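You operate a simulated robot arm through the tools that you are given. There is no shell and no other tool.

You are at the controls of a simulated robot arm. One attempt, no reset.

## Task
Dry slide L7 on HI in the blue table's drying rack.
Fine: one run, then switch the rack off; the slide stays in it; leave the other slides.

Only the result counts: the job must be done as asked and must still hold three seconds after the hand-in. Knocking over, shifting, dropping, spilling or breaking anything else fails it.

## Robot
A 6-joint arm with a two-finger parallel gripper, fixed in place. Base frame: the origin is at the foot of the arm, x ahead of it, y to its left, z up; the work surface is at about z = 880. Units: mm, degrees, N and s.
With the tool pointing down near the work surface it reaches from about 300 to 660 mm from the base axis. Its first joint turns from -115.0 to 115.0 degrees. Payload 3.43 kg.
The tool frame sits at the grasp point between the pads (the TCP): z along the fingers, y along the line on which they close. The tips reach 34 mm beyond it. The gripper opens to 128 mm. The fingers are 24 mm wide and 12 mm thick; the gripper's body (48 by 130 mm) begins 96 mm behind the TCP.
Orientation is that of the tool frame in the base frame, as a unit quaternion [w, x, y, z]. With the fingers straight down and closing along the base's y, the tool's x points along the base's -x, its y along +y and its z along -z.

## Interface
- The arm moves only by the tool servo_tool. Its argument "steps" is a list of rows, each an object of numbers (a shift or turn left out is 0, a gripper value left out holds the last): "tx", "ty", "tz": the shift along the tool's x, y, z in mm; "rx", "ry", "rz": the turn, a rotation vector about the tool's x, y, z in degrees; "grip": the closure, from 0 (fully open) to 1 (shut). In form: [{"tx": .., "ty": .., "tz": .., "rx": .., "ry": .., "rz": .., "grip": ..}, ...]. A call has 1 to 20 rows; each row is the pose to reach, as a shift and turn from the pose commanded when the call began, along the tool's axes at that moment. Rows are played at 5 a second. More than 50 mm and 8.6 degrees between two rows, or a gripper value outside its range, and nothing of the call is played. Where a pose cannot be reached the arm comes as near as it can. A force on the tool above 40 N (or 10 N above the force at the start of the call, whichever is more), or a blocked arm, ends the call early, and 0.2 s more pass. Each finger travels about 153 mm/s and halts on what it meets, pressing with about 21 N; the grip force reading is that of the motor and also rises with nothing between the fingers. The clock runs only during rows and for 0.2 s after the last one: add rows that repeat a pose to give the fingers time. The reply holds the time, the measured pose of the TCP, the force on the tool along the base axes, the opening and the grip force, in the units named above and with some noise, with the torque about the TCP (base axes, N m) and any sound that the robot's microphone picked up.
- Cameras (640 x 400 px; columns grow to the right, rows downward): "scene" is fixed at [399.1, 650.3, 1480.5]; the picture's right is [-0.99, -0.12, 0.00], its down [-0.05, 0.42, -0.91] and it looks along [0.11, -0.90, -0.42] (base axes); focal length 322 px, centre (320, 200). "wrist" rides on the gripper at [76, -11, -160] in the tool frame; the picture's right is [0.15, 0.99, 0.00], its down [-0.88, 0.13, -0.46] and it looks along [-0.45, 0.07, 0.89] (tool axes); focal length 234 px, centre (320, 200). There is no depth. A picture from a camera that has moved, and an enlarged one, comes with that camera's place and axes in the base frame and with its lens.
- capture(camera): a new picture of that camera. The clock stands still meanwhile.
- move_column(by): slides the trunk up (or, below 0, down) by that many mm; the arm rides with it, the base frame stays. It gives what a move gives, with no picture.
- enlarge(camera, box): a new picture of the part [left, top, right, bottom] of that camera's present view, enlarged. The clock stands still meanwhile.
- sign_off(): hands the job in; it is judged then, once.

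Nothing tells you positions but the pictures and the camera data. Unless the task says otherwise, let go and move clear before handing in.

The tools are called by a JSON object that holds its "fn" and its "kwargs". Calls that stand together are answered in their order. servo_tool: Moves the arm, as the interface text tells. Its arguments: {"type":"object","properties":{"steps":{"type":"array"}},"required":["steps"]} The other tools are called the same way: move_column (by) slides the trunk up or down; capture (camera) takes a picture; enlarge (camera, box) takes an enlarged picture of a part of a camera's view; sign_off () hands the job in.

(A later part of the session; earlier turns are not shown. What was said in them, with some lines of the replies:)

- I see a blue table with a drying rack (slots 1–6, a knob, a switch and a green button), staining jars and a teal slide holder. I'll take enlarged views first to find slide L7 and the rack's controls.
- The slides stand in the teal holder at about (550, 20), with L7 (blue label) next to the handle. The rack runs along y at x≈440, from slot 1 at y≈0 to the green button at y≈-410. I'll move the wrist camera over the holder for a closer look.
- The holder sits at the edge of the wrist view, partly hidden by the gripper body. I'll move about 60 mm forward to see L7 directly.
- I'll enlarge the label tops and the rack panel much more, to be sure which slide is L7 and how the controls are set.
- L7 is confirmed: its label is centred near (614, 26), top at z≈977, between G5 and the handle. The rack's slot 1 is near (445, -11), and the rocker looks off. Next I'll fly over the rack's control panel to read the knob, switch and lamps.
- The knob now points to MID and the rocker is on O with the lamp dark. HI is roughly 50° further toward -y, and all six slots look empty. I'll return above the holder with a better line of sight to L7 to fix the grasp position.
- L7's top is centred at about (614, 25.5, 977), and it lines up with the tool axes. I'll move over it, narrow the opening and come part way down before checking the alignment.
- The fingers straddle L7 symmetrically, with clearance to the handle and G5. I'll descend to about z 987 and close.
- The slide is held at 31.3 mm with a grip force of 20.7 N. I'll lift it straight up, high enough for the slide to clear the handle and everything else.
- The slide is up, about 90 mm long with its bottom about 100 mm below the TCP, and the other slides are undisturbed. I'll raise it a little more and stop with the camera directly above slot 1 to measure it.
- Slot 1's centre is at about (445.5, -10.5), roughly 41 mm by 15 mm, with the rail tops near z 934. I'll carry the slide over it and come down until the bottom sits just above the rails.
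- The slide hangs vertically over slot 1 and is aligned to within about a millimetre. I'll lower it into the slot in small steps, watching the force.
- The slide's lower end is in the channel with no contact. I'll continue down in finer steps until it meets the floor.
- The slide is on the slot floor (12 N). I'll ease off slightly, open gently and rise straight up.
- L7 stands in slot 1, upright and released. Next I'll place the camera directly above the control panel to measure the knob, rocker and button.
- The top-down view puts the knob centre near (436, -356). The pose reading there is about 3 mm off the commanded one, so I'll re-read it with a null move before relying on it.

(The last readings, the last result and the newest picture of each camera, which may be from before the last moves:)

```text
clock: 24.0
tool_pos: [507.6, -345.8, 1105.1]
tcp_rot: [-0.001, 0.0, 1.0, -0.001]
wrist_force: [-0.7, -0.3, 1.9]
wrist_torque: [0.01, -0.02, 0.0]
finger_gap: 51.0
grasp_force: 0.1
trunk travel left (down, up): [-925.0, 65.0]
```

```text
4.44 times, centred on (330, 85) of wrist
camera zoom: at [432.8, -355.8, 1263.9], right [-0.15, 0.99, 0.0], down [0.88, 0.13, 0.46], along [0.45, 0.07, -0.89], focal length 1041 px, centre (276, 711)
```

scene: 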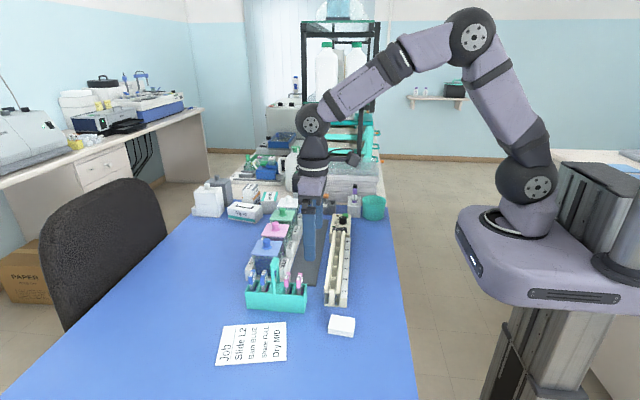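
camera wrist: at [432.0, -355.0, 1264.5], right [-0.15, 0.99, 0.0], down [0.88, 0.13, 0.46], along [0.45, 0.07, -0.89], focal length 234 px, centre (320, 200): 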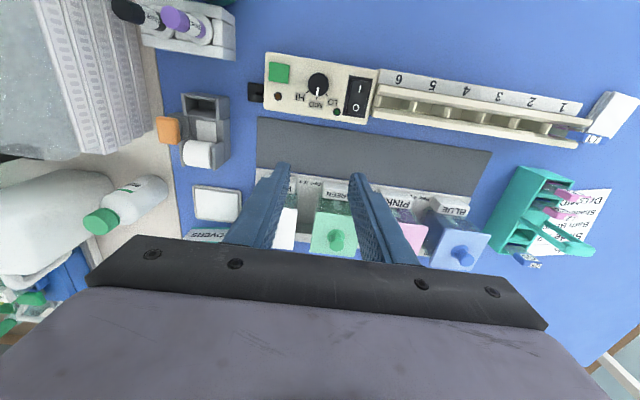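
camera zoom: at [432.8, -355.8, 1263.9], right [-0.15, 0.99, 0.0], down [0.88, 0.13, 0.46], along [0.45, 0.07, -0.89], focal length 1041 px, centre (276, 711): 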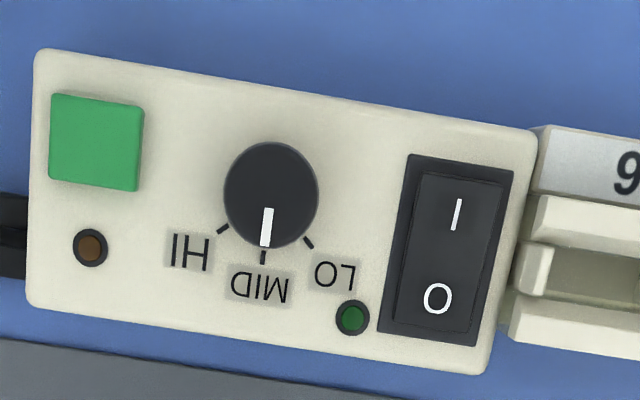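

The knob's centre is (436.5, -356.6) with its top at z≈940. The panel is at z≈919, and HI lies about 48° clockwise from above (positive tool rz). I'll set a 36 mm opening and hover above the knob to check.

{"fn": "servo_tool", "kwargs": {"steps": [{"tx": 24, "ty": -4, "grip": 0.72}, {"tx": 48, "ty": -8, "grip": 0.72}, {"tx": 71.5, "ty": -11, "grip": 0.72}, {"tx": 71.5, "ty": -11, "tz": 40, "grip": 0.72}, {"tx": 71.5, "ty": -11, "tz": 80, "grip": 0.72}, {"tx": 71.5, "ty": -11, "tz": 112, "grip": 0.72}, {"tx": 71.5, "ty": -11, "tz": 112, "grip": 0.72}]}}

{"fn": "enlarge", "kwargs": {"camera": "wrist", "box": [240, 80, 400, 220]}}

{"fn": "enlarge", "kwargs": {"camera": "scene", "box": [310, 180, 380, 235]}}

```text
clock: 25.6
tool_pos: [437.2, -354.5, 994.2]
tcp_rot: [0.0, 0.0, 1.0, 0.0]
wrist_force: [0.3, -0.4, 0.6]
wrist_torque: [-0.04, -0.03, 0.03]
finger_gap: 35.9
grasp_force: 0.1
trunk travel left (down, up): [-925.0, 65.0]
```

```text
2.86 times, centred on (320, 150) of wrist
camera zoom: at [363.0, -365.4, 1153.4], right [-0.15, 0.99, 0.0], down [0.88, 0.13, 0.46], along [0.45, 0.07, -0.89], focal length 669 px, centre (320, 343)
```

zoom: 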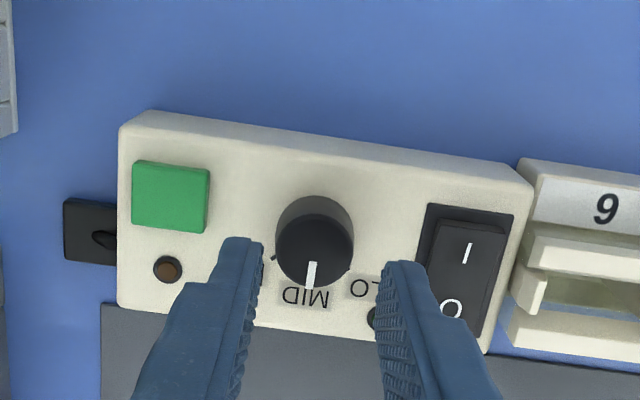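

```text
7.27 times, centred on (345, 208) of scene
camera zoom: at [399.1, 650.3, 1480.5], right [-0.99, -0.12, 0.0], down [-0.05, 0.42, -0.91], along [0.11, -0.9, -0.42], focal length 2341 px, centre (138, 146)
```

zoom: 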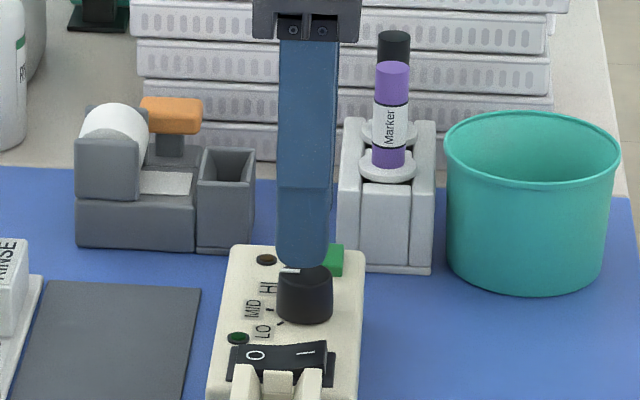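

{"fn": "servo_tool", "kwargs": {"steps": [{"tx": 1.5, "ty": -2.2, "tz": 10}, {"tx": 1.5, "ty": -2.2, "tz": 20}, {"tx": 1.5, "ty": -2.2, "tz": 29}, {"tx": 1.5, "ty": -2.2, "tz": 36}, {"tx": 1.5, "ty": -2.2, "tz": 36}]}}

{"fn": "enlarge", "kwargs": {"camera": "wrist", "box": [240, 80, 400, 220]}}

{"fn": "enlarge", "kwargs": {"camera": "scene", "box": [310, 180, 380, 235]}}

```text
clock: 26.8
tool_pos: [437.7, -356.7, 959.3]
tcp_rot: [-0.001, 0.0, 1.0, 0.0]
wrist_force: [-0.5, 0.0, -0.5]
wrist_torque: [-0.01, -0.04, -0.01]
finger_gap: 35.8
grasp_force: 0.0
trunk travel left (down, up): [-925.0, 65.0]
```

```text
2.86 times, centred on (320, 150) of wrist
camera zoom: at [362.3, -367.7, 1117.6], right [-0.15, 0.99, 0.0], down [0.88, 0.13, 0.46], along [0.45, 0.07, -0.89], focal length 669 px, centre (320, 343)
```

zoom: 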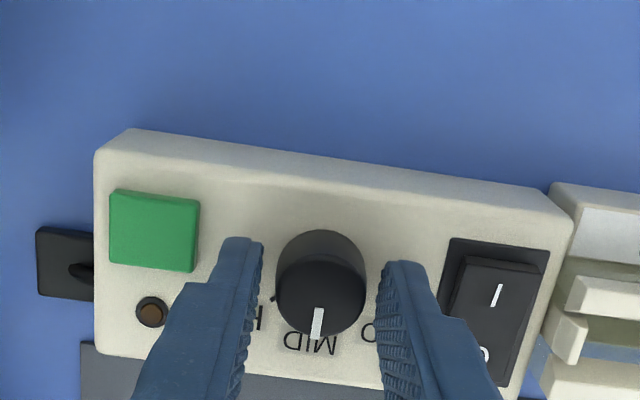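

```text
7.27 times, centred on (345, 208) of scene
camera zoom: at [399.1, 650.3, 1480.5], right [-0.99, -0.12, 0.0], down [-0.05, 0.42, -0.91], along [0.11, -0.9, -0.42], focal length 2341 px, centre (138, 146)
```

zoom: 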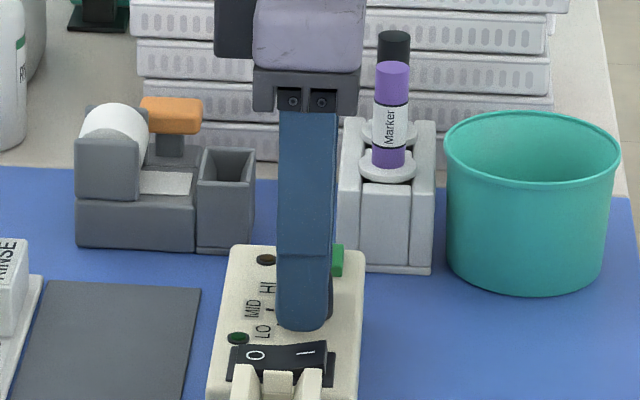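

The knob sits between the fingers, with the tips about 5 mm above the panel. I'll shift 1 mm and close onto it.

{"fn": "servo_tool", "kwargs": {"steps": [{"tx": 1, "grip": 0.72}, {"tx": 1, "grip": 0.76}, {"tx": 1, "grip": 0.8}, {"tx": 1, "grip": 0.83}, {"tx": 1, "grip": 0.87}, {"tx": 1, "grip": 0.9}, {"tx": 1, "grip": 0.9}]}}

{"fn": "enlarge", "kwargs": {"camera": "wrist", "box": [240, 80, 400, 220]}}

```text
clock: 28.4
tool_pos: [435.4, -356.5, 959.0]
tcp_rot: [0.0, 0.0, 1.0, 0.0]
wrist_force: [-0.4, 2.8, -1.6]
wrist_torque: [0.07, -0.06, 0.01]
finger_gap: 27.3
grasp_force: 44.8
trunk travel left (down, up): [-925.0, 65.0]
```

```text
2.86 times, centred on (320, 150) of wrist
camera zoom: at [360.7, -367.7, 1117.7], right [-0.15, 0.99, 0.0], down [0.88, 0.13, 0.46], along [0.45, 0.07, -0.89], focal length 669 px, centre (320, 343)
```

zoom: 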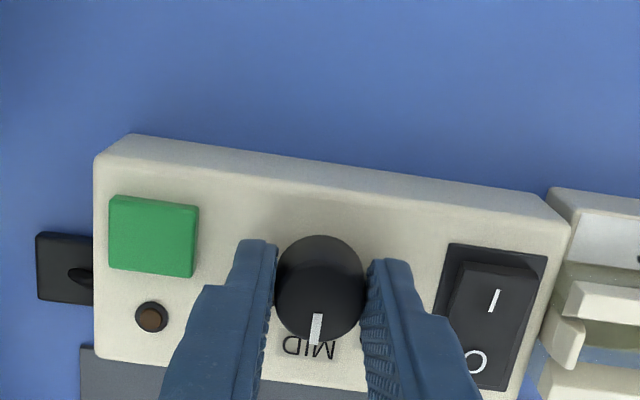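

The knob is gripped at 27.3 mm with little side load. I'll turn it clockwise about 48° toward HI in small increments.

{"fn": "servo_tool", "kwargs": {"steps": [{"rz": 6}, {"rz": 12}, {"rz": 18}, {"rz": 24}, {"rz": 30}, {"rz": 36}, {"rz": 42}, {"rz": 48}, {"rz": 48}]}}

{"fn": "capture", "kwargs": {"camera": "wrist"}}

{"fn": "enlarge", "kwargs": {"camera": "scene", "box": [310, 180, 380, 235]}}

```text
clock: 30.4
tool_pos: [436.4, -356.2, 958.2]
tcp_rot: [0.001, 0.408, 0.913, -0.001]
wrist_force: [-1.6, 12.2, -0.7]
wrist_torque: [0.55, 0.05, 0.0]
finger_gap: 27.1
grasp_force: 45.1
trunk travel left (down, up): [-925.0, 65.0]
```

```text
taken
camera wrist: at [378.0, -306.6, 1117.8], right [0.64, 0.77, 0.0], down [0.69, -0.57, 0.46], along [0.35, -0.29, -0.89], focal length 234 px, centre (320, 200)
```

wrist: 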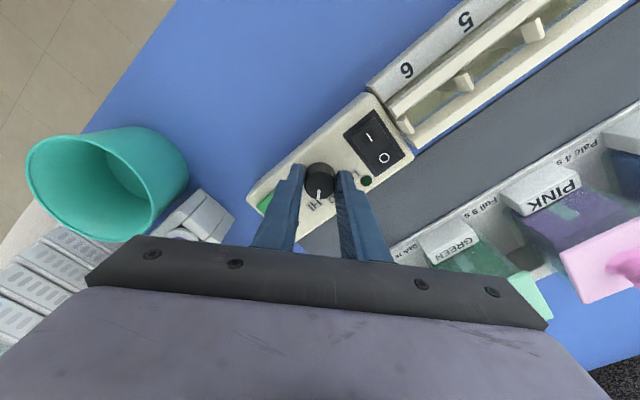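

```text
7.27 times, centred on (345, 208) of scene
camera zoom: at [399.1, 650.3, 1480.5], right [-0.99, -0.12, 0.0], down [-0.05, 0.42, -0.91], along [0.11, -0.9, -0.42], focal length 2341 px, centre (138, 146)
```

zoom: 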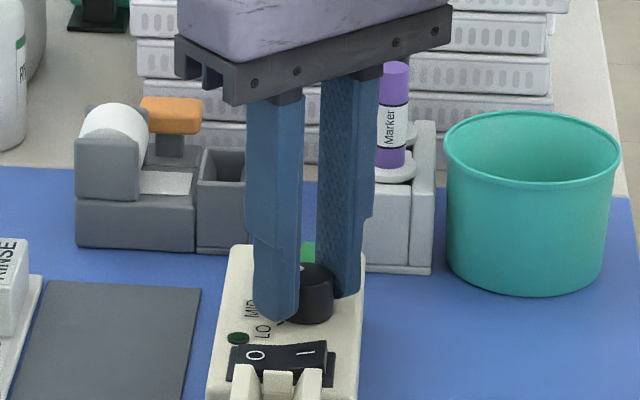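

The knob turned with the gripper. I'll zoom in to see whether the mark meets the HI tick.

{"fn": "enlarge", "kwargs": {"camera": "wrist", "box": [270, 130, 390, 220]}}

```text
4.44 times, centred on (330, 175) of wrist
camera zoom: at [378.0, -306.6, 1117.8], right [0.64, 0.77, 0.0], down [0.69, -0.57, 0.46], along [0.35, -0.29, -0.89], focal length 1041 px, centre (276, 311)
```

zoom: 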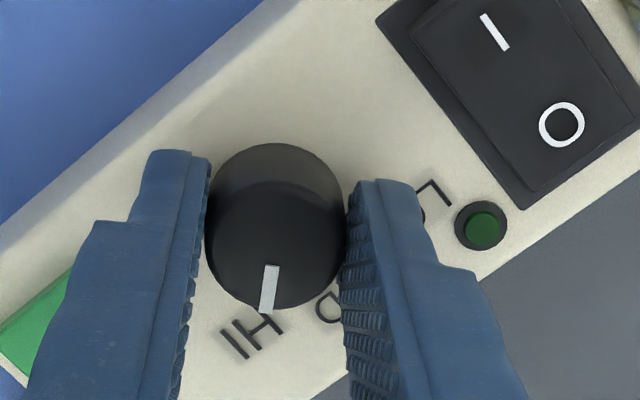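

{"fn": "servo_tool", "kwargs": {"steps": [{"grip": 0.85}, {"grip": 0.78}, {"grip": 0.72}, {"grip": 0.72}]}}

{"fn": "servo_tool", "kwargs": {"steps": [{"tz": -15}, {"tz": -40}, {"tz": -80}, {"tz": -120}, {"tz": -145}, {"tz": -145}]}}

{"fn": "enlarge", "kwargs": {"camera": "wrist", "box": [260, 90, 400, 180]}}

{"fn": "enlarge", "kwargs": {"camera": "scene", "box": [320, 200, 370, 235]}}

```text
clock: 31.4
tool_pos: [436.7, -357.5, 959.2]
tcp_rot: [0.001, 0.406, 0.914, 0.0]
wrist_force: [0.2, -0.1, 0.6]
wrist_torque: [-0.05, -0.01, 0.04]
finger_gap: 35.9
grasp_force: 0.1
trunk travel left (down, up): [-925.0, 65.0]
```

```text
clock: 32.8
tool_pos: [436.3, -359.8, 1102.5]
tcp_rot: [0.0, 0.407, 0.914, 0.0]
wrist_force: [-0.4, 0.1, 0.0]
wrist_torque: [0.03, 0.01, 0.02]
finger_gap: 35.9
grasp_force: 0.1
trunk travel left (down, up): [-925.0, 65.0]
```

```text
4.44 times, centred on (330, 135) of wrist
camera zoom: at [377.2, -309.6, 1261.1], right [0.64, 0.77, 0.0], down [0.69, -0.57, 0.46], along [0.35, -0.29, -0.89], focal length 1041 px, centre (276, 489)
```

zoom: 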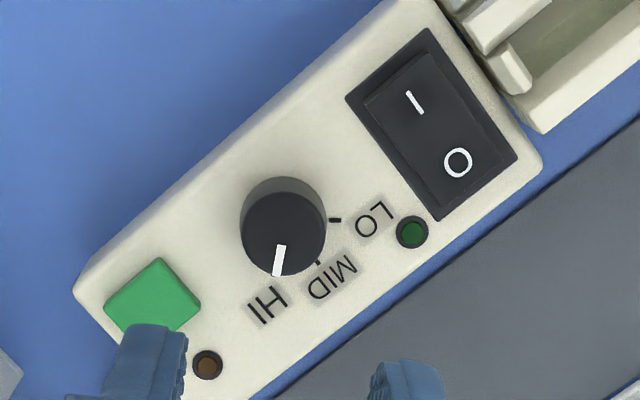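

```text
11.43 times, centred on (345, 218) of scene
camera zoom: at [399.1, 650.3, 1480.5], right [-0.99, -0.12, 0.0], down [-0.05, 0.42, -0.91], along [0.11, -0.9, -0.42], focal length 3679 px, centre (34, 0)
```

zoom: 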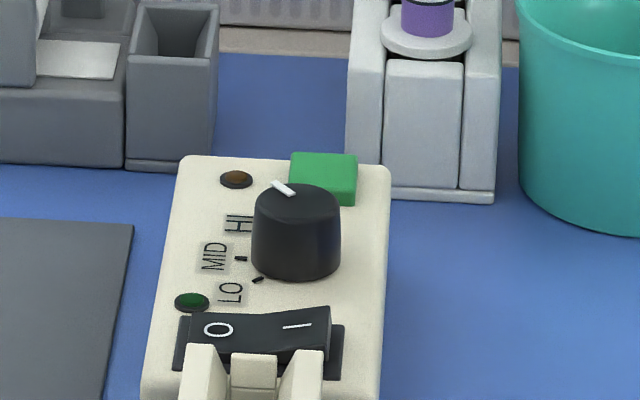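

The mark is close to HI. I'll rotate the tool back and look from directly above to measure the angle exactly.

{"fn": "servo_tool", "kwargs": {"steps": [{"rz": -7}, {"rz": -14}, {"rz": -21}, {"rz": -28}, {"rz": -35}, {"rz": -42}, {"rz": -48}]}}

{"fn": "servo_tool", "kwargs": {"steps": [{"tx": -24, "ty": 4}, {"tx": -48, "ty": 8}, {"tx": -74, "ty": 13}, {"tx": -74, "ty": 13}]}}

{"fn": "enlarge", "kwargs": {"camera": "wrist", "box": [260, 40, 400, 130]}}

{"fn": "enlarge", "kwargs": {"camera": "wrist", "box": [295, 65, 345, 105]}}

```text
clock: 34.4
tool_pos: [436.5, -357.8, 1103.7]
tcp_rot: [-0.001, -0.001, 1.0, 0.0]
wrist_force: [0.6, 0.7, -0.6]
wrist_torque: [0.0, -0.01, 0.0]
finger_gap: 36.0
grasp_force: 0.1
trunk travel left (down, up): [-925.0, 65.0]
```

```text
clock: 35.4
tool_pos: [511.4, -345.2, 1102.3]
tcp_rot: [0.0, 0.001, 1.0, 0.0]
wrist_force: [-0.5, 0.0, -0.5]
wrist_torque: [0.01, -0.04, 0.01]
finger_gap: 35.5
grasp_force: 0.1
trunk travel left (down, up): [-925.0, 65.0]
```

```text
4.44 times, centred on (330, 85) of wrist
camera zoom: at [436.3, -354.9, 1261.8], right [-0.15, 0.99, 0.0], down [0.88, 0.13, 0.46], along [0.45, 0.07, -0.89], focal length 1041 px, centre (276, 711)
```

zoom: 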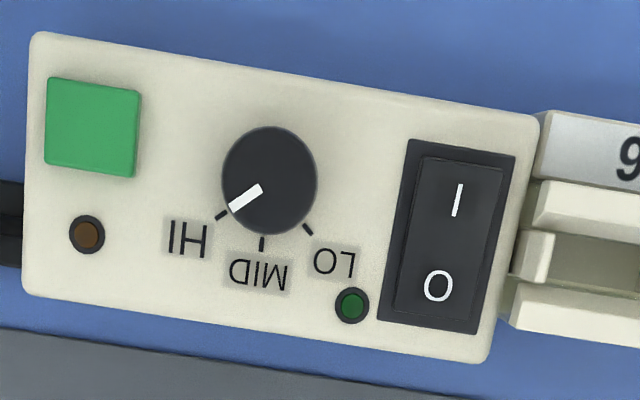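

```text
10.00 times, centred on (320, 85) of wrist
camera zoom: at [436.3, -354.9, 1261.8], right [-0.15, 0.99, 0.0], down [0.88, 0.13, 0.46], along [0.45, 0.07, -0.89], focal length 2342 px, centre (320, 1350)
```

zoom: 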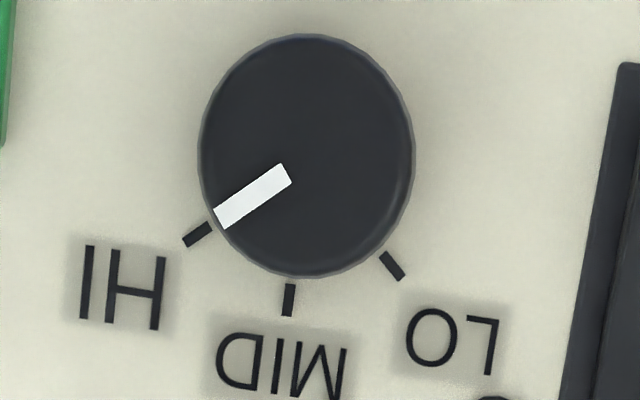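

The mark lines up with the HI tick, and the rack hasn't moved. Next is the rocker: its I end is at about (431, -303). I'll close the gripper and hover above it.

{"fn": "servo_tool", "kwargs": {"steps": [{"tx": 27, "ty": 14, "grip": 1.0}, {"tx": 54, "ty": 28, "grip": 1.0}, {"tx": 80.5, "ty": 42.3, "grip": 1.0}, {"tx": 80.5, "ty": 42.3, "tz": 40, "grip": 1.0}, {"tx": 80.5, "ty": 42.3, "tz": 80, "grip": 1.0}, {"tx": 80.5, "ty": 42.3, "tz": 116, "grip": 1.0}, {"tx": 80.5, "ty": 42.3, "tz": 116, "grip": 1.0}]}}

{"fn": "enlarge", "kwargs": {"camera": "wrist", "box": [240, 80, 400, 220]}}

{"fn": "enlarge", "kwargs": {"camera": "scene", "box": [315, 190, 375, 240]}}

```text
clock: 37.0
tool_pos: [428.5, -301.2, 987.8]
tcp_rot: [0.001, -0.001, 1.0, 0.0]
wrist_force: [0.0, -0.1, 0.6]
wrist_torque: [-0.03, 0.0, 0.02]
finger_gap: 0.0
grasp_force: 21.2
trunk travel left (down, up): [-925.0, 65.0]
```

```text
2.86 times, centred on (320, 150) of wrist
camera zoom: at [353.6, -312.4, 1146.8], right [-0.15, 0.99, 0.0], down [0.88, 0.13, 0.46], along [0.45, 0.07, -0.89], focal length 669 px, centre (320, 343)
```

zoom: 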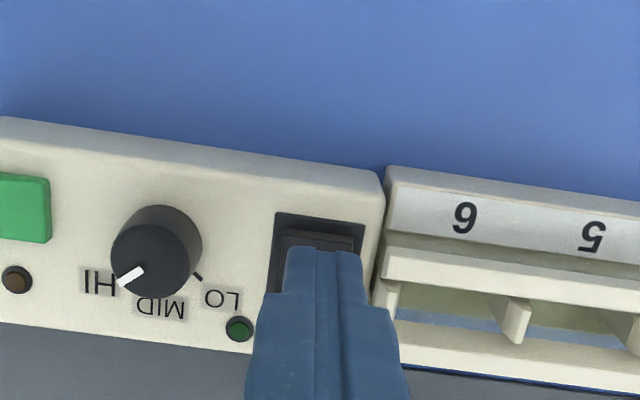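

```text
8.00 times, centred on (345, 215) of scene
camera zoom: at [399.1, 650.3, 1480.5], right [-0.99, -0.12, 0.0], down [-0.05, 0.42, -0.91], along [0.11, -0.9, -0.42], focal length 2575 px, centre (120, 80)
```

zoom: 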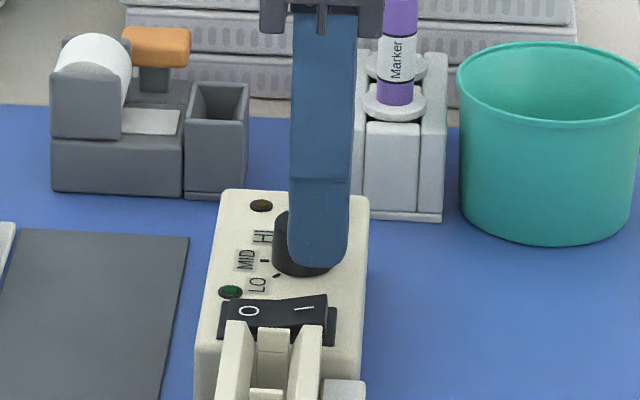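

The closed fingertips are over the I half of the rocker. I'll press down gradually and check for a click and the lamp.

{"fn": "servo_tool", "kwargs": {"steps": [{"ty": -1, "tz": 8}, {"ty": -1, "tz": 14}, {"ty": -1, "tz": 18}, {"ty": -1, "tz": 20}, {"ty": -1, "tz": 22}, {"ty": -1, "tz": 24}]}}

{"fn": "enlarge", "kwargs": {"camera": "scene", "box": [315, 190, 375, 240]}}

```text
clock: 38.4
tool_pos: [429.7, -303.6, 963.2]
tcp_rot: [0.0, 0.0, 1.0, 0.001]
wrist_force: [-0.1, 1.1, 1.2]
wrist_torque: [0.02, 0.05, -0.01]
finger_gap: 0.1
grasp_force: 21.1
trunk travel left (down, up): [-925.0, 65.0]
```

```text
8.00 times, centred on (345, 215) of scene
camera zoom: at [399.1, 650.3, 1480.5], right [-0.99, -0.12, 0.0], down [-0.05, 0.42, -0.91], along [0.11, -0.9, -0.42], focal length 2575 px, centre (120, 80)
```

zoom: 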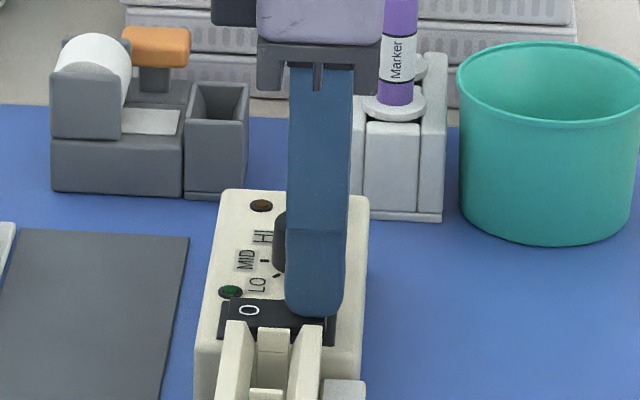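

{"fn": "servo_tool", "kwargs": {"steps": [{"tz": 1}, {"tz": 2}, {"tz": 3}, {"tz": 3}]}}

{"fn": "enlarge", "kwargs": {"camera": "scene", "box": [315, 190, 375, 240]}}

```text
clock: 39.4
tool_pos: [428.8, -304.0, 961.8]
tcp_rot: [0.0, -0.001, 1.0, 0.0]
wrist_force: [-2.0, -0.4, 7.1]
wrist_torque: [-0.02, 0.01, -0.01]
finger_gap: 0.1
grasp_force: 20.9
trunk travel left (down, up): [-925.0, 65.0]
```

```text
8.00 times, centred on (345, 215) of scene
camera zoom: at [399.1, 650.3, 1480.5], right [-0.99, -0.12, 0.0], down [-0.05, 0.42, -0.91], along [0.11, -0.9, -0.42], focal length 2575 px, centre (120, 80)
```

zoom: 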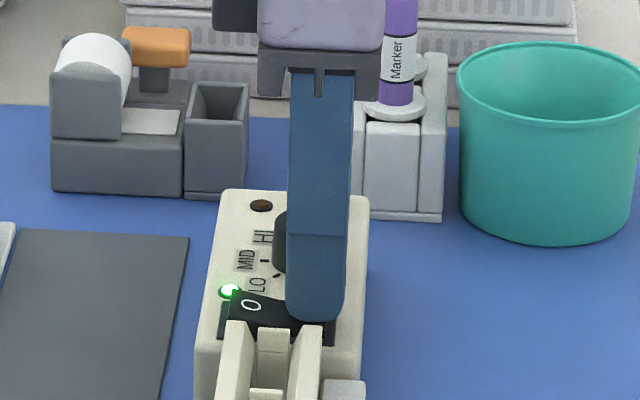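

The green power lamp is on. I'll rise clear and move over the green start button at about (431, -408).

{"fn": "servo_tool", "kwargs": {"steps": [{"tz": -15}, {"tz": -40}, {"tz": -40, "ty": -35}, {"tz": -40, "ty": -70}, {"tz": -40, "ty": -104, "tx": -1.5}, {"tz": -28, "ty": -104, "tx": -1.5}, {"tz": -28, "ty": -104, "tx": -1.5}]}}

{"fn": "enlarge", "kwargs": {"camera": "wrist", "box": [240, 80, 400, 220]}}

{"fn": "enlarge", "kwargs": {"camera": "scene", "box": [315, 190, 375, 240]}}

```text
clock: 41.0
tool_pos: [430.3, -407.8, 988.6]
tcp_rot: [0.001, 0.0, 1.0, 0.0]
wrist_force: [1.1, -0.2, 0.7]
wrist_torque: [-0.03, 0.03, 0.01]
finger_gap: 0.0
grasp_force: 20.0
trunk travel left (down, up): [-925.0, 65.0]
```

```text
2.86 times, centred on (320, 150) of wrist
camera zoom: at [354.5, -419.1, 1146.5], right [-0.15, 0.99, 0.0], down [0.88, 0.13, 0.46], along [0.45, 0.07, -0.89], focal length 669 px, centre (320, 343)
```

zoom: 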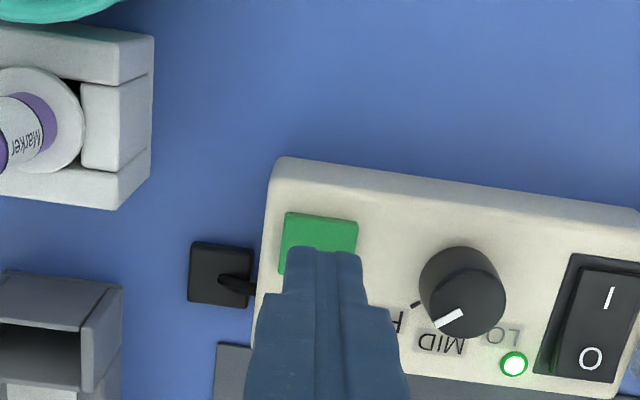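

```text
8.00 times, centred on (345, 215) of scene
camera zoom: at [399.1, 650.3, 1480.5], right [-0.99, -0.12, 0.0], down [-0.05, 0.42, -0.91], along [0.11, -0.9, -0.42], focal length 2575 px, centre (120, 80)
```

zoom: 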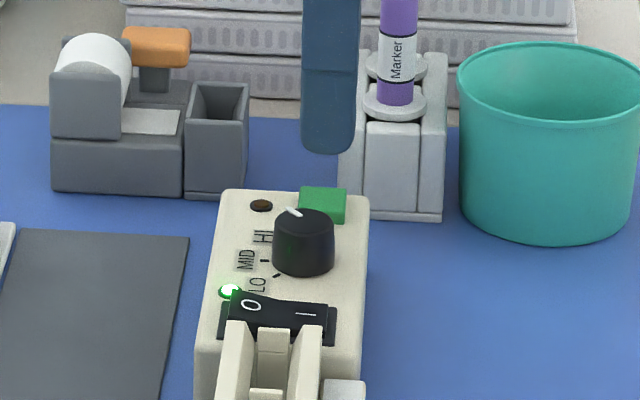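

{"fn": "servo_tool", "kwargs": {"steps": [{"tz": 8}, {"tz": 16}, {"tz": 21}, {"tz": 23}, {"tz": 25}, {"tz": 26}, {"tz": 27}]}}

{"fn": "enlarge", "kwargs": {"camera": "scene", "box": [315, 190, 375, 240]}}

```text
clock: 42.6
tool_pos: [430.1, -408.5, 960.7]
tcp_rot: [0.0, -0.001, 1.0, 0.0]
wrist_force: [0.1, 0.2, -0.1]
wrist_torque: [0.0, 0.0, 0.03]
finger_gap: 0.2
grasp_force: 21.0
trunk travel left (down, up): [-925.0, 65.0]
```

```text
8.00 times, centred on (345, 215) of scene
camera zoom: at [399.1, 650.3, 1480.5], right [-0.99, -0.12, 0.0], down [-0.05, 0.42, -0.91], along [0.11, -0.9, -0.42], focal length 2575 px, centre (120, 80)
```

zoom: 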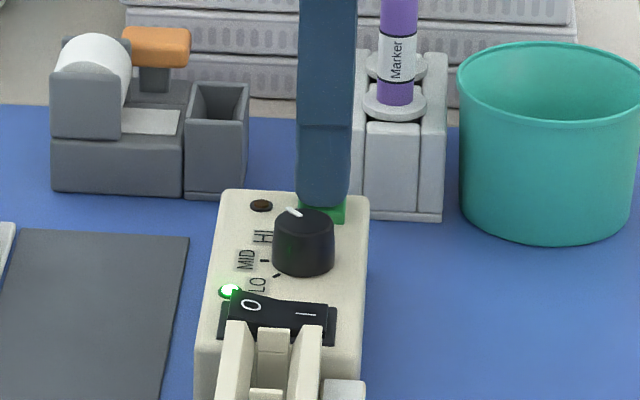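

No contact yet. I'll keep going down in 1 mm steps until the button gives.

{"fn": "servo_tool", "kwargs": {"steps": [{"tz": 1}, {"tz": 2}, {"tz": 3}, {"tz": 4}]}}

{"fn": "enlarge", "kwargs": {"camera": "scene", "box": [315, 190, 375, 240]}}

```text
clock: 43.6
tool_pos: [432.2, -407.8, 956.5]
tcp_rot: [0.0, 0.0, 1.0, -0.001]
wrist_force: [0.2, 0.6, 4.3]
wrist_torque: [0.02, 0.03, 0.02]
finger_gap: 0.0
grasp_force: 20.9
trunk travel left (down, up): [-925.0, 65.0]
heard: click
```

```text
8.00 times, centred on (345, 215) of scene
camera zoom: at [399.1, 650.3, 1480.5], right [-0.99, -0.12, 0.0], down [-0.05, 0.42, -0.91], along [0.11, -0.9, -0.42], focal length 2575 px, centre (120, 80)
```

zoom: 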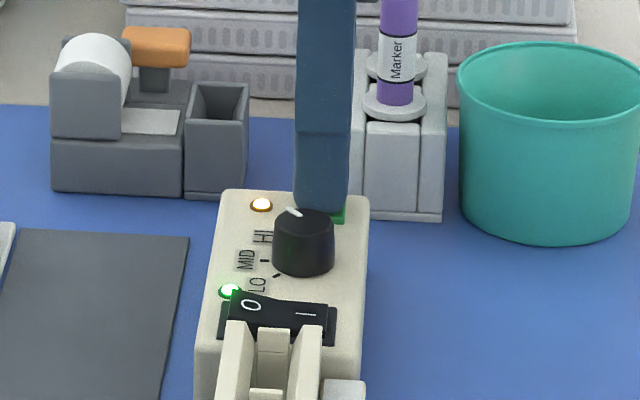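

The button clicked and the amber run lamp is lit. I'll rise and move to hover above the O end of the rocker while the run goes on.

{"fn": "servo_tool", "kwargs": {"steps": [{"tz": -10}, {"tz": -40}, {"tz": -40, "ty": 35, "tx": -10}, {"tz": -40, "ty": 70, "tx": -20}, {"tz": -40, "ty": 104, "tx": -28.5}, {"tz": -34, "ty": 104, "tx": -28.5}, {"tz": -34, "ty": 104, "tx": -28.5}]}}

{"fn": "enlarge", "kwargs": {"camera": "wrist", "box": [240, 80, 400, 220]}}

{"fn": "enlarge", "kwargs": {"camera": "scene", "box": [315, 190, 375, 240]}}

```text
clock: 45.2
tool_pos: [460.2, -302.1, 992.2]
tcp_rot: [-0.001, 0.0, 1.0, 0.0]
wrist_force: [-0.3, -0.1, 0.6]
wrist_torque: [0.01, 0.03, 0.02]
finger_gap: 0.2
grasp_force: 21.0
trunk travel left (down, up): [-925.0, 65.0]
```

```text
2.86 times, centred on (320, 150) of wrist
camera zoom: at [384.4, -312.5, 1150.4], right [-0.15, 0.99, 0.0], down [0.88, 0.13, 0.46], along [0.45, 0.07, -0.89], focal length 669 px, centre (320, 343)
```

zoom: 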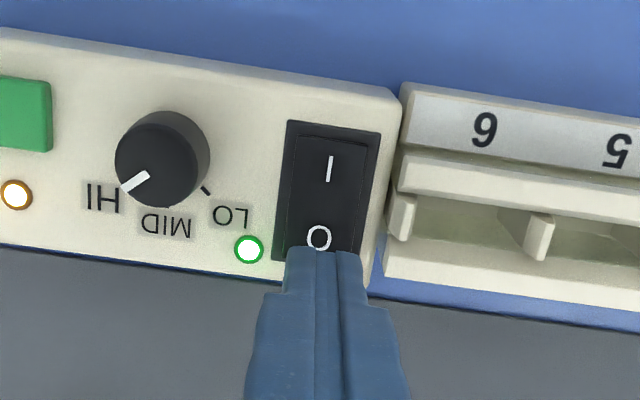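

```text
8.00 times, centred on (345, 215) of scene
camera zoom: at [399.1, 650.3, 1480.5], right [-0.99, -0.12, 0.0], down [-0.05, 0.42, -0.91], along [0.11, -0.9, -0.42], focal length 2575 px, centre (120, 80)
```

zoom: 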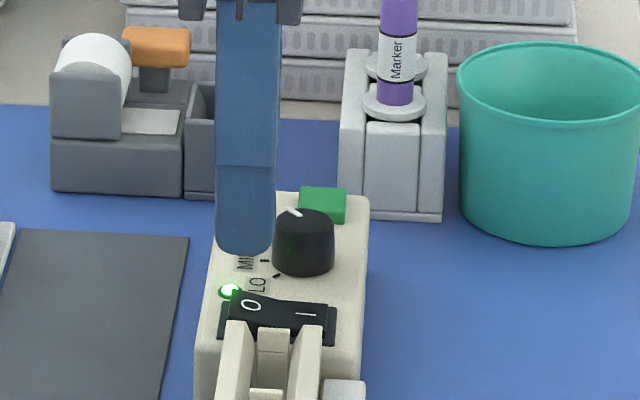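

The run is in progress with both lamps lit. I'll hold still here and listen for the end.

{"fn": "servo_tool", "kwargs": {"steps": [{"tz": 0}, {"tz": 0}, {"tz": 0}, {"tz": 0}, {"tz": 0}, {"tz": 0}, {"tz": 0}, {"tz": 0}, {"tz": 0}, {"tz": 0}, {"tz": 0}, {"tz": 0}, {"tz": 0}, {"tz": 0}, {"tz": 0}]}}

{"fn": "enlarge", "kwargs": {"camera": "wrist", "box": [240, 80, 400, 220]}}

```text
clock: 48.4
tool_pos: [458.5, -301.8, 991.4]
tcp_rot: [0.0, 0.0, 1.0, 0.0]
wrist_force: [0.4, -1.0, -0.4]
wrist_torque: [-0.03, 0.04, -0.01]
finger_gap: 0.1
grasp_force: 20.8
trunk travel left (down, up): [-925.0, 65.0]
```

```text
2.86 times, centred on (320, 150) of wrist
camera zoom: at [384.3, -313.2, 1150.3], right [-0.15, 0.99, 0.0], down [0.88, 0.13, 0.46], along [0.45, 0.07, -0.89], focal length 669 px, centre (320, 343)
```

zoom: 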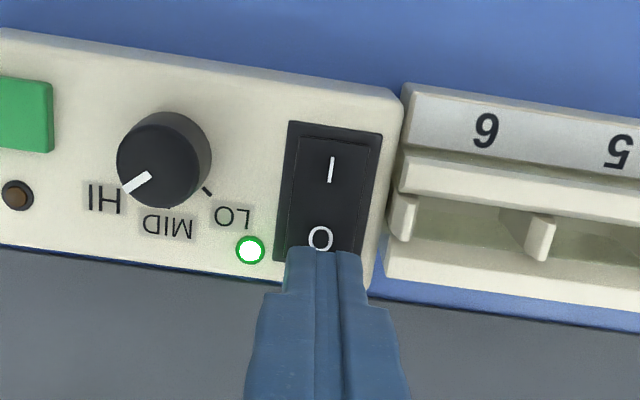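

The amber lamp is off now. Before switching off, I'll check that it isn't just blinking.

{"fn": "servo_tool", "kwargs": {"steps": [{"tz": 0}]}}

{"fn": "enlarge", "kwargs": {"camera": "wrist", "box": [240, 80, 400, 220]}}

{"fn": "servo_tool", "kwargs": {"steps": [{"tz": 0}, {"tz": 0}]}}

{"fn": "enlarge", "kwargs": {"camera": "wrist", "box": [240, 80, 400, 220]}}

{"fn": "servo_tool", "kwargs": {"steps": [{"tz": 0}, {"tz": 0}, {"tz": 0}, {"tz": 0}, {"tz": 0}, {"tz": 0}, {"tz": 0}]}}

{"fn": "enlarge", "kwargs": {"camera": "wrist", "box": [240, 80, 400, 220]}}

{"fn": "enlarge", "kwargs": {"camera": "scene", "box": [300, 200, 370, 310]}}

```text
clock: 48.8
tool_pos: [460.1, -302.5, 992.1]
tcp_rot: [0.0, 0.001, 1.0, 0.001]
wrist_force: [0.9, -0.4, -0.3]
wrist_torque: [-0.02, -0.03, 0.02]
finger_gap: 0.0
grasp_force: 21.6
trunk travel left (down, up): [-925.0, 65.0]
```

```text
2.86 times, centred on (320, 150) of wrist
camera zoom: at [384.3, -313.2, 1150.3], right [-0.15, 0.99, 0.0], down [0.88, 0.13, 0.46], along [0.45, 0.07, -0.89], focal length 669 px, centre (320, 343)
```

zoom: 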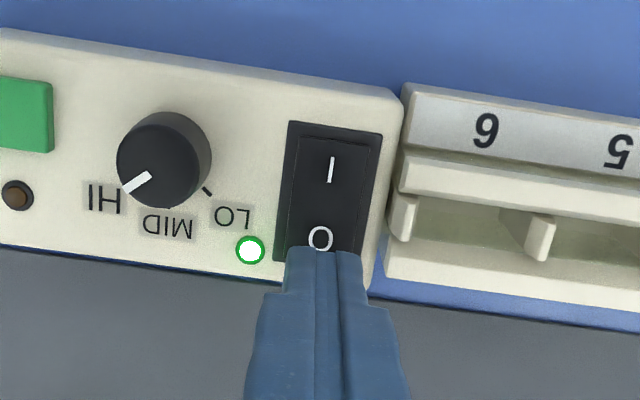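

```text
clock: 49.4
tool_pos: [459.4, -302.5, 991.8]
tcp_rot: [-0.001, 0.0, 1.0, 0.0]
wrist_force: [-0.3, 0.1, 0.3]
wrist_torque: [-0.01, 0.0, -0.02]
finger_gap: 0.0
grasp_force: 21.1
trunk travel left (down, up): [-925.0, 65.0]
```

```text
2.86 times, centred on (320, 150) of wrist
camera zoom: at [384.3, -313.2, 1150.3], right [-0.15, 0.99, 0.0], down [0.88, 0.13, 0.46], along [0.45, 0.07, -0.89], focal length 669 px, centre (320, 343)
```

zoom: 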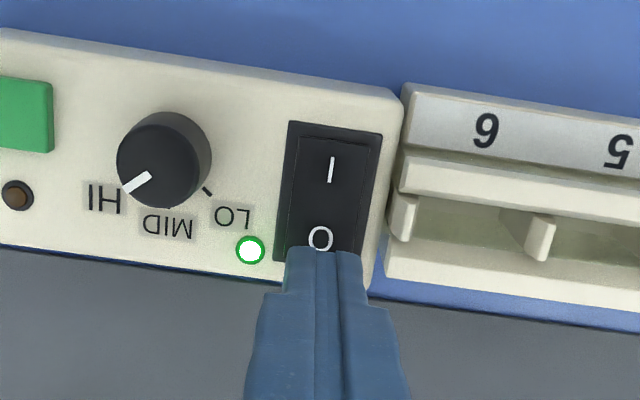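

```text
clock: 51.0
tool_pos: [459.5, -302.9, 992.3]
tcp_rot: [0.001, 0.0, 1.0, 0.0]
wrist_force: [-0.5, 0.9, 0.1]
wrist_torque: [0.02, -0.03, 0.03]
finger_gap: 0.0
grasp_force: 21.1
trunk travel left (down, up): [-925.0, 65.0]
```

```text
2.86 times, centred on (320, 150) of wrist
camera zoom: at [384.3, -313.2, 1150.3], right [-0.15, 0.99, 0.0], down [0.88, 0.13, 0.46], along [0.45, 0.07, -0.89], focal length 669 px, centre (320, 343)
```

zoom: 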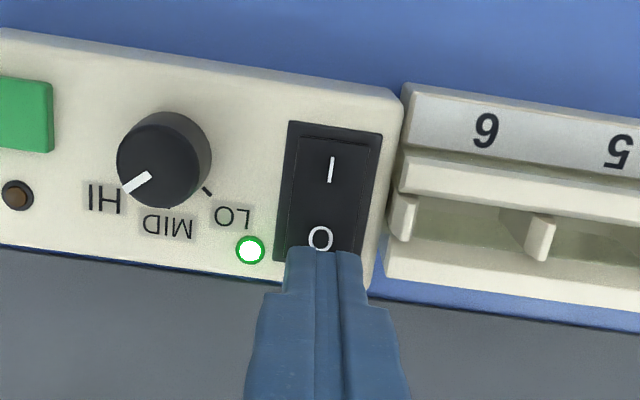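

```text
3.64 times, centred on (335, 255) of scene
camera zoom: at [399.1, 650.3, 1480.5], right [-0.99, -0.12, 0.0], down [-0.05, 0.42, -0.91], along [0.11, -0.9, -0.42], focal length 1171 px, centre (266, 0)
```

zoom: 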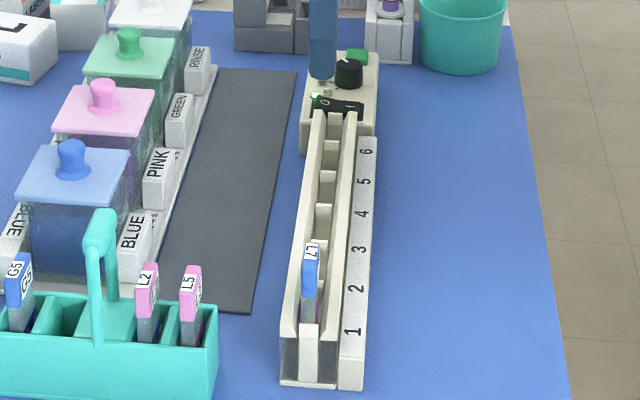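

The amber lamp has stayed off, so the single run is over and L7 stands in slot 1. I'll press the O end to switch the rack off.

{"fn": "servo_tool", "kwargs": {"steps": [{"tz": 10}, {"tz": 20}, {"tz": 24}, {"tz": 26}, {"tz": 28}, {"tz": 29}, {"tz": 30}]}}

{"fn": "enlarge", "kwargs": {"camera": "scene", "box": [315, 190, 375, 240]}}

```text
clock: 52.6
tool_pos: [459.3, -303.7, 962.1]
tcp_rot: [0.0, 0.0, 1.0, 0.0]
wrist_force: [0.5, 0.2, -0.6]
wrist_torque: [-0.01, -0.02, 0.03]
finger_gap: 0.0
grasp_force: 21.4
trunk travel left (down, up): [-925.0, 65.0]
```

```text
8.00 times, centred on (345, 215) of scene
camera zoom: at [399.1, 650.3, 1480.5], right [-0.99, -0.12, 0.0], down [-0.05, 0.42, -0.91], along [0.11, -0.9, -0.42], focal length 2575 px, centre (120, 80)
```

zoom: 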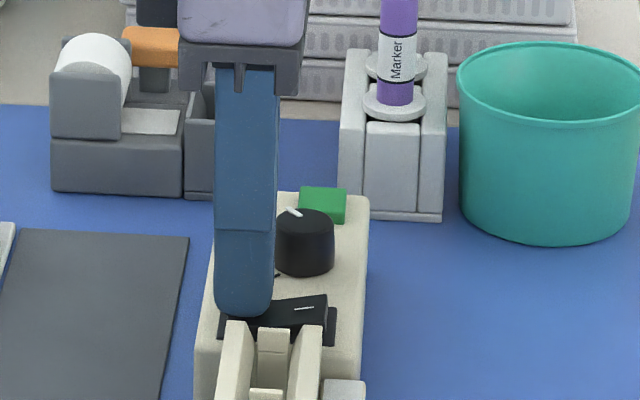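

The I end looks raised now. I'll lift away and check the lamp.

{"fn": "servo_tool", "kwargs": {"steps": [{"tz": -20}, {"tz": -60}, {"tz": -100}, {"tz": -140}, {"tz": -140}]}}

{"fn": "enlarge", "kwargs": {"camera": "scene", "box": [315, 190, 375, 240]}}

{"fn": "enlarge", "kwargs": {"camera": "wrist", "box": [220, 60, 400, 220]}}

{"fn": "capture", "kwargs": {"camera": "scene"}}

```text
clock: 53.8
tool_pos: [459.9, -307.0, 1098.1]
tcp_rot: [-0.001, 0.0, 1.0, 0.0]
wrist_force: [-0.2, -0.4, 0.4]
wrist_torque: [0.01, 0.01, 0.01]
finger_gap: 0.0
grasp_force: 20.9
trunk travel left (down, up): [-925.0, 65.0]
```

```text
8.00 times, centred on (345, 215) of scene
camera zoom: at [399.1, 650.3, 1480.5], right [-0.99, -0.12, 0.0], down [-0.05, 0.42, -0.91], along [0.11, -0.9, -0.42], focal length 2575 px, centre (120, 80)
```

zoom: 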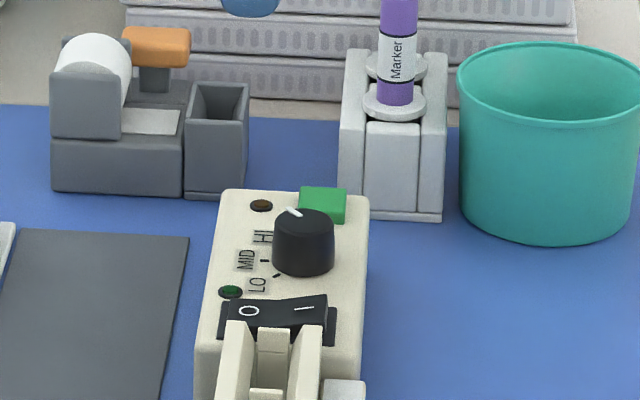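

```text
2.50 times, centred on (310, 140) of wrist
camera zoom: at [384.5, -316.1, 1257.4], right [-0.15, 0.99, 0.0], down [0.88, 0.13, 0.46], along [0.45, 0.07, -0.89], focal length 585 px, centre (345, 350)
```

zoom: 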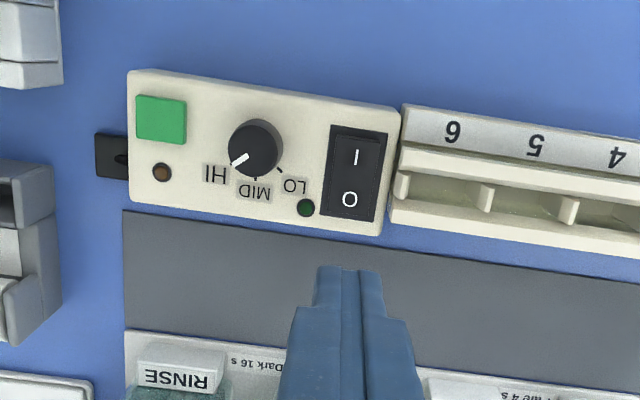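

```text
taken
```

scene: 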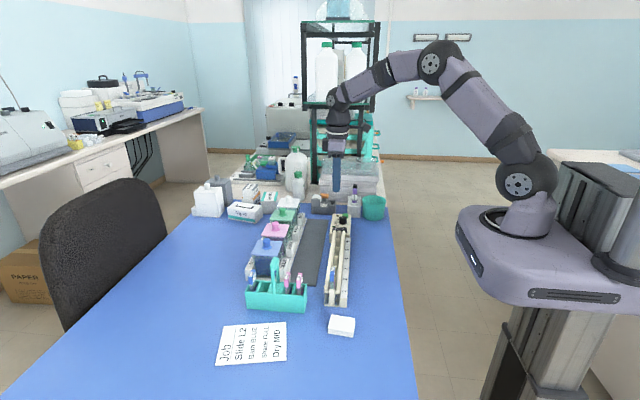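

Both lamps are off, the rocker is on O and the knob is on HI. L7 stands in slot 1, the other slides are untouched, and the arm is clear above the table. I'm handing the job in.

{"fn": "sign_off", "kwargs": {}}

```text
The job is handed in.
```

L7 is in slot 1 of the blue table's drying rack. I ran the rack once on HI and then switched it off, and the job has been handed in.

- **Slide:** it went in upright, was released on the slot floor and was still standing there when last checked. G5, L2 and L5 were left in the teal holder.
- **Run:** I turned the knob from MID to HI, powered the rack on and pressed start once. The amber lamp came on and was off within 5 seconds. It stayed off for the next few seconds, so I took the run as finished. There was no sound to mark the end.
- **Rack:** the rocker is on O and both lamps are dark.
- **Job card:** the card on the table asks for a different job (slide L2, dry on MID). I followed your instruction, not the card.

I saw nothing else on the table shift or fall, and the arm is clear above it.
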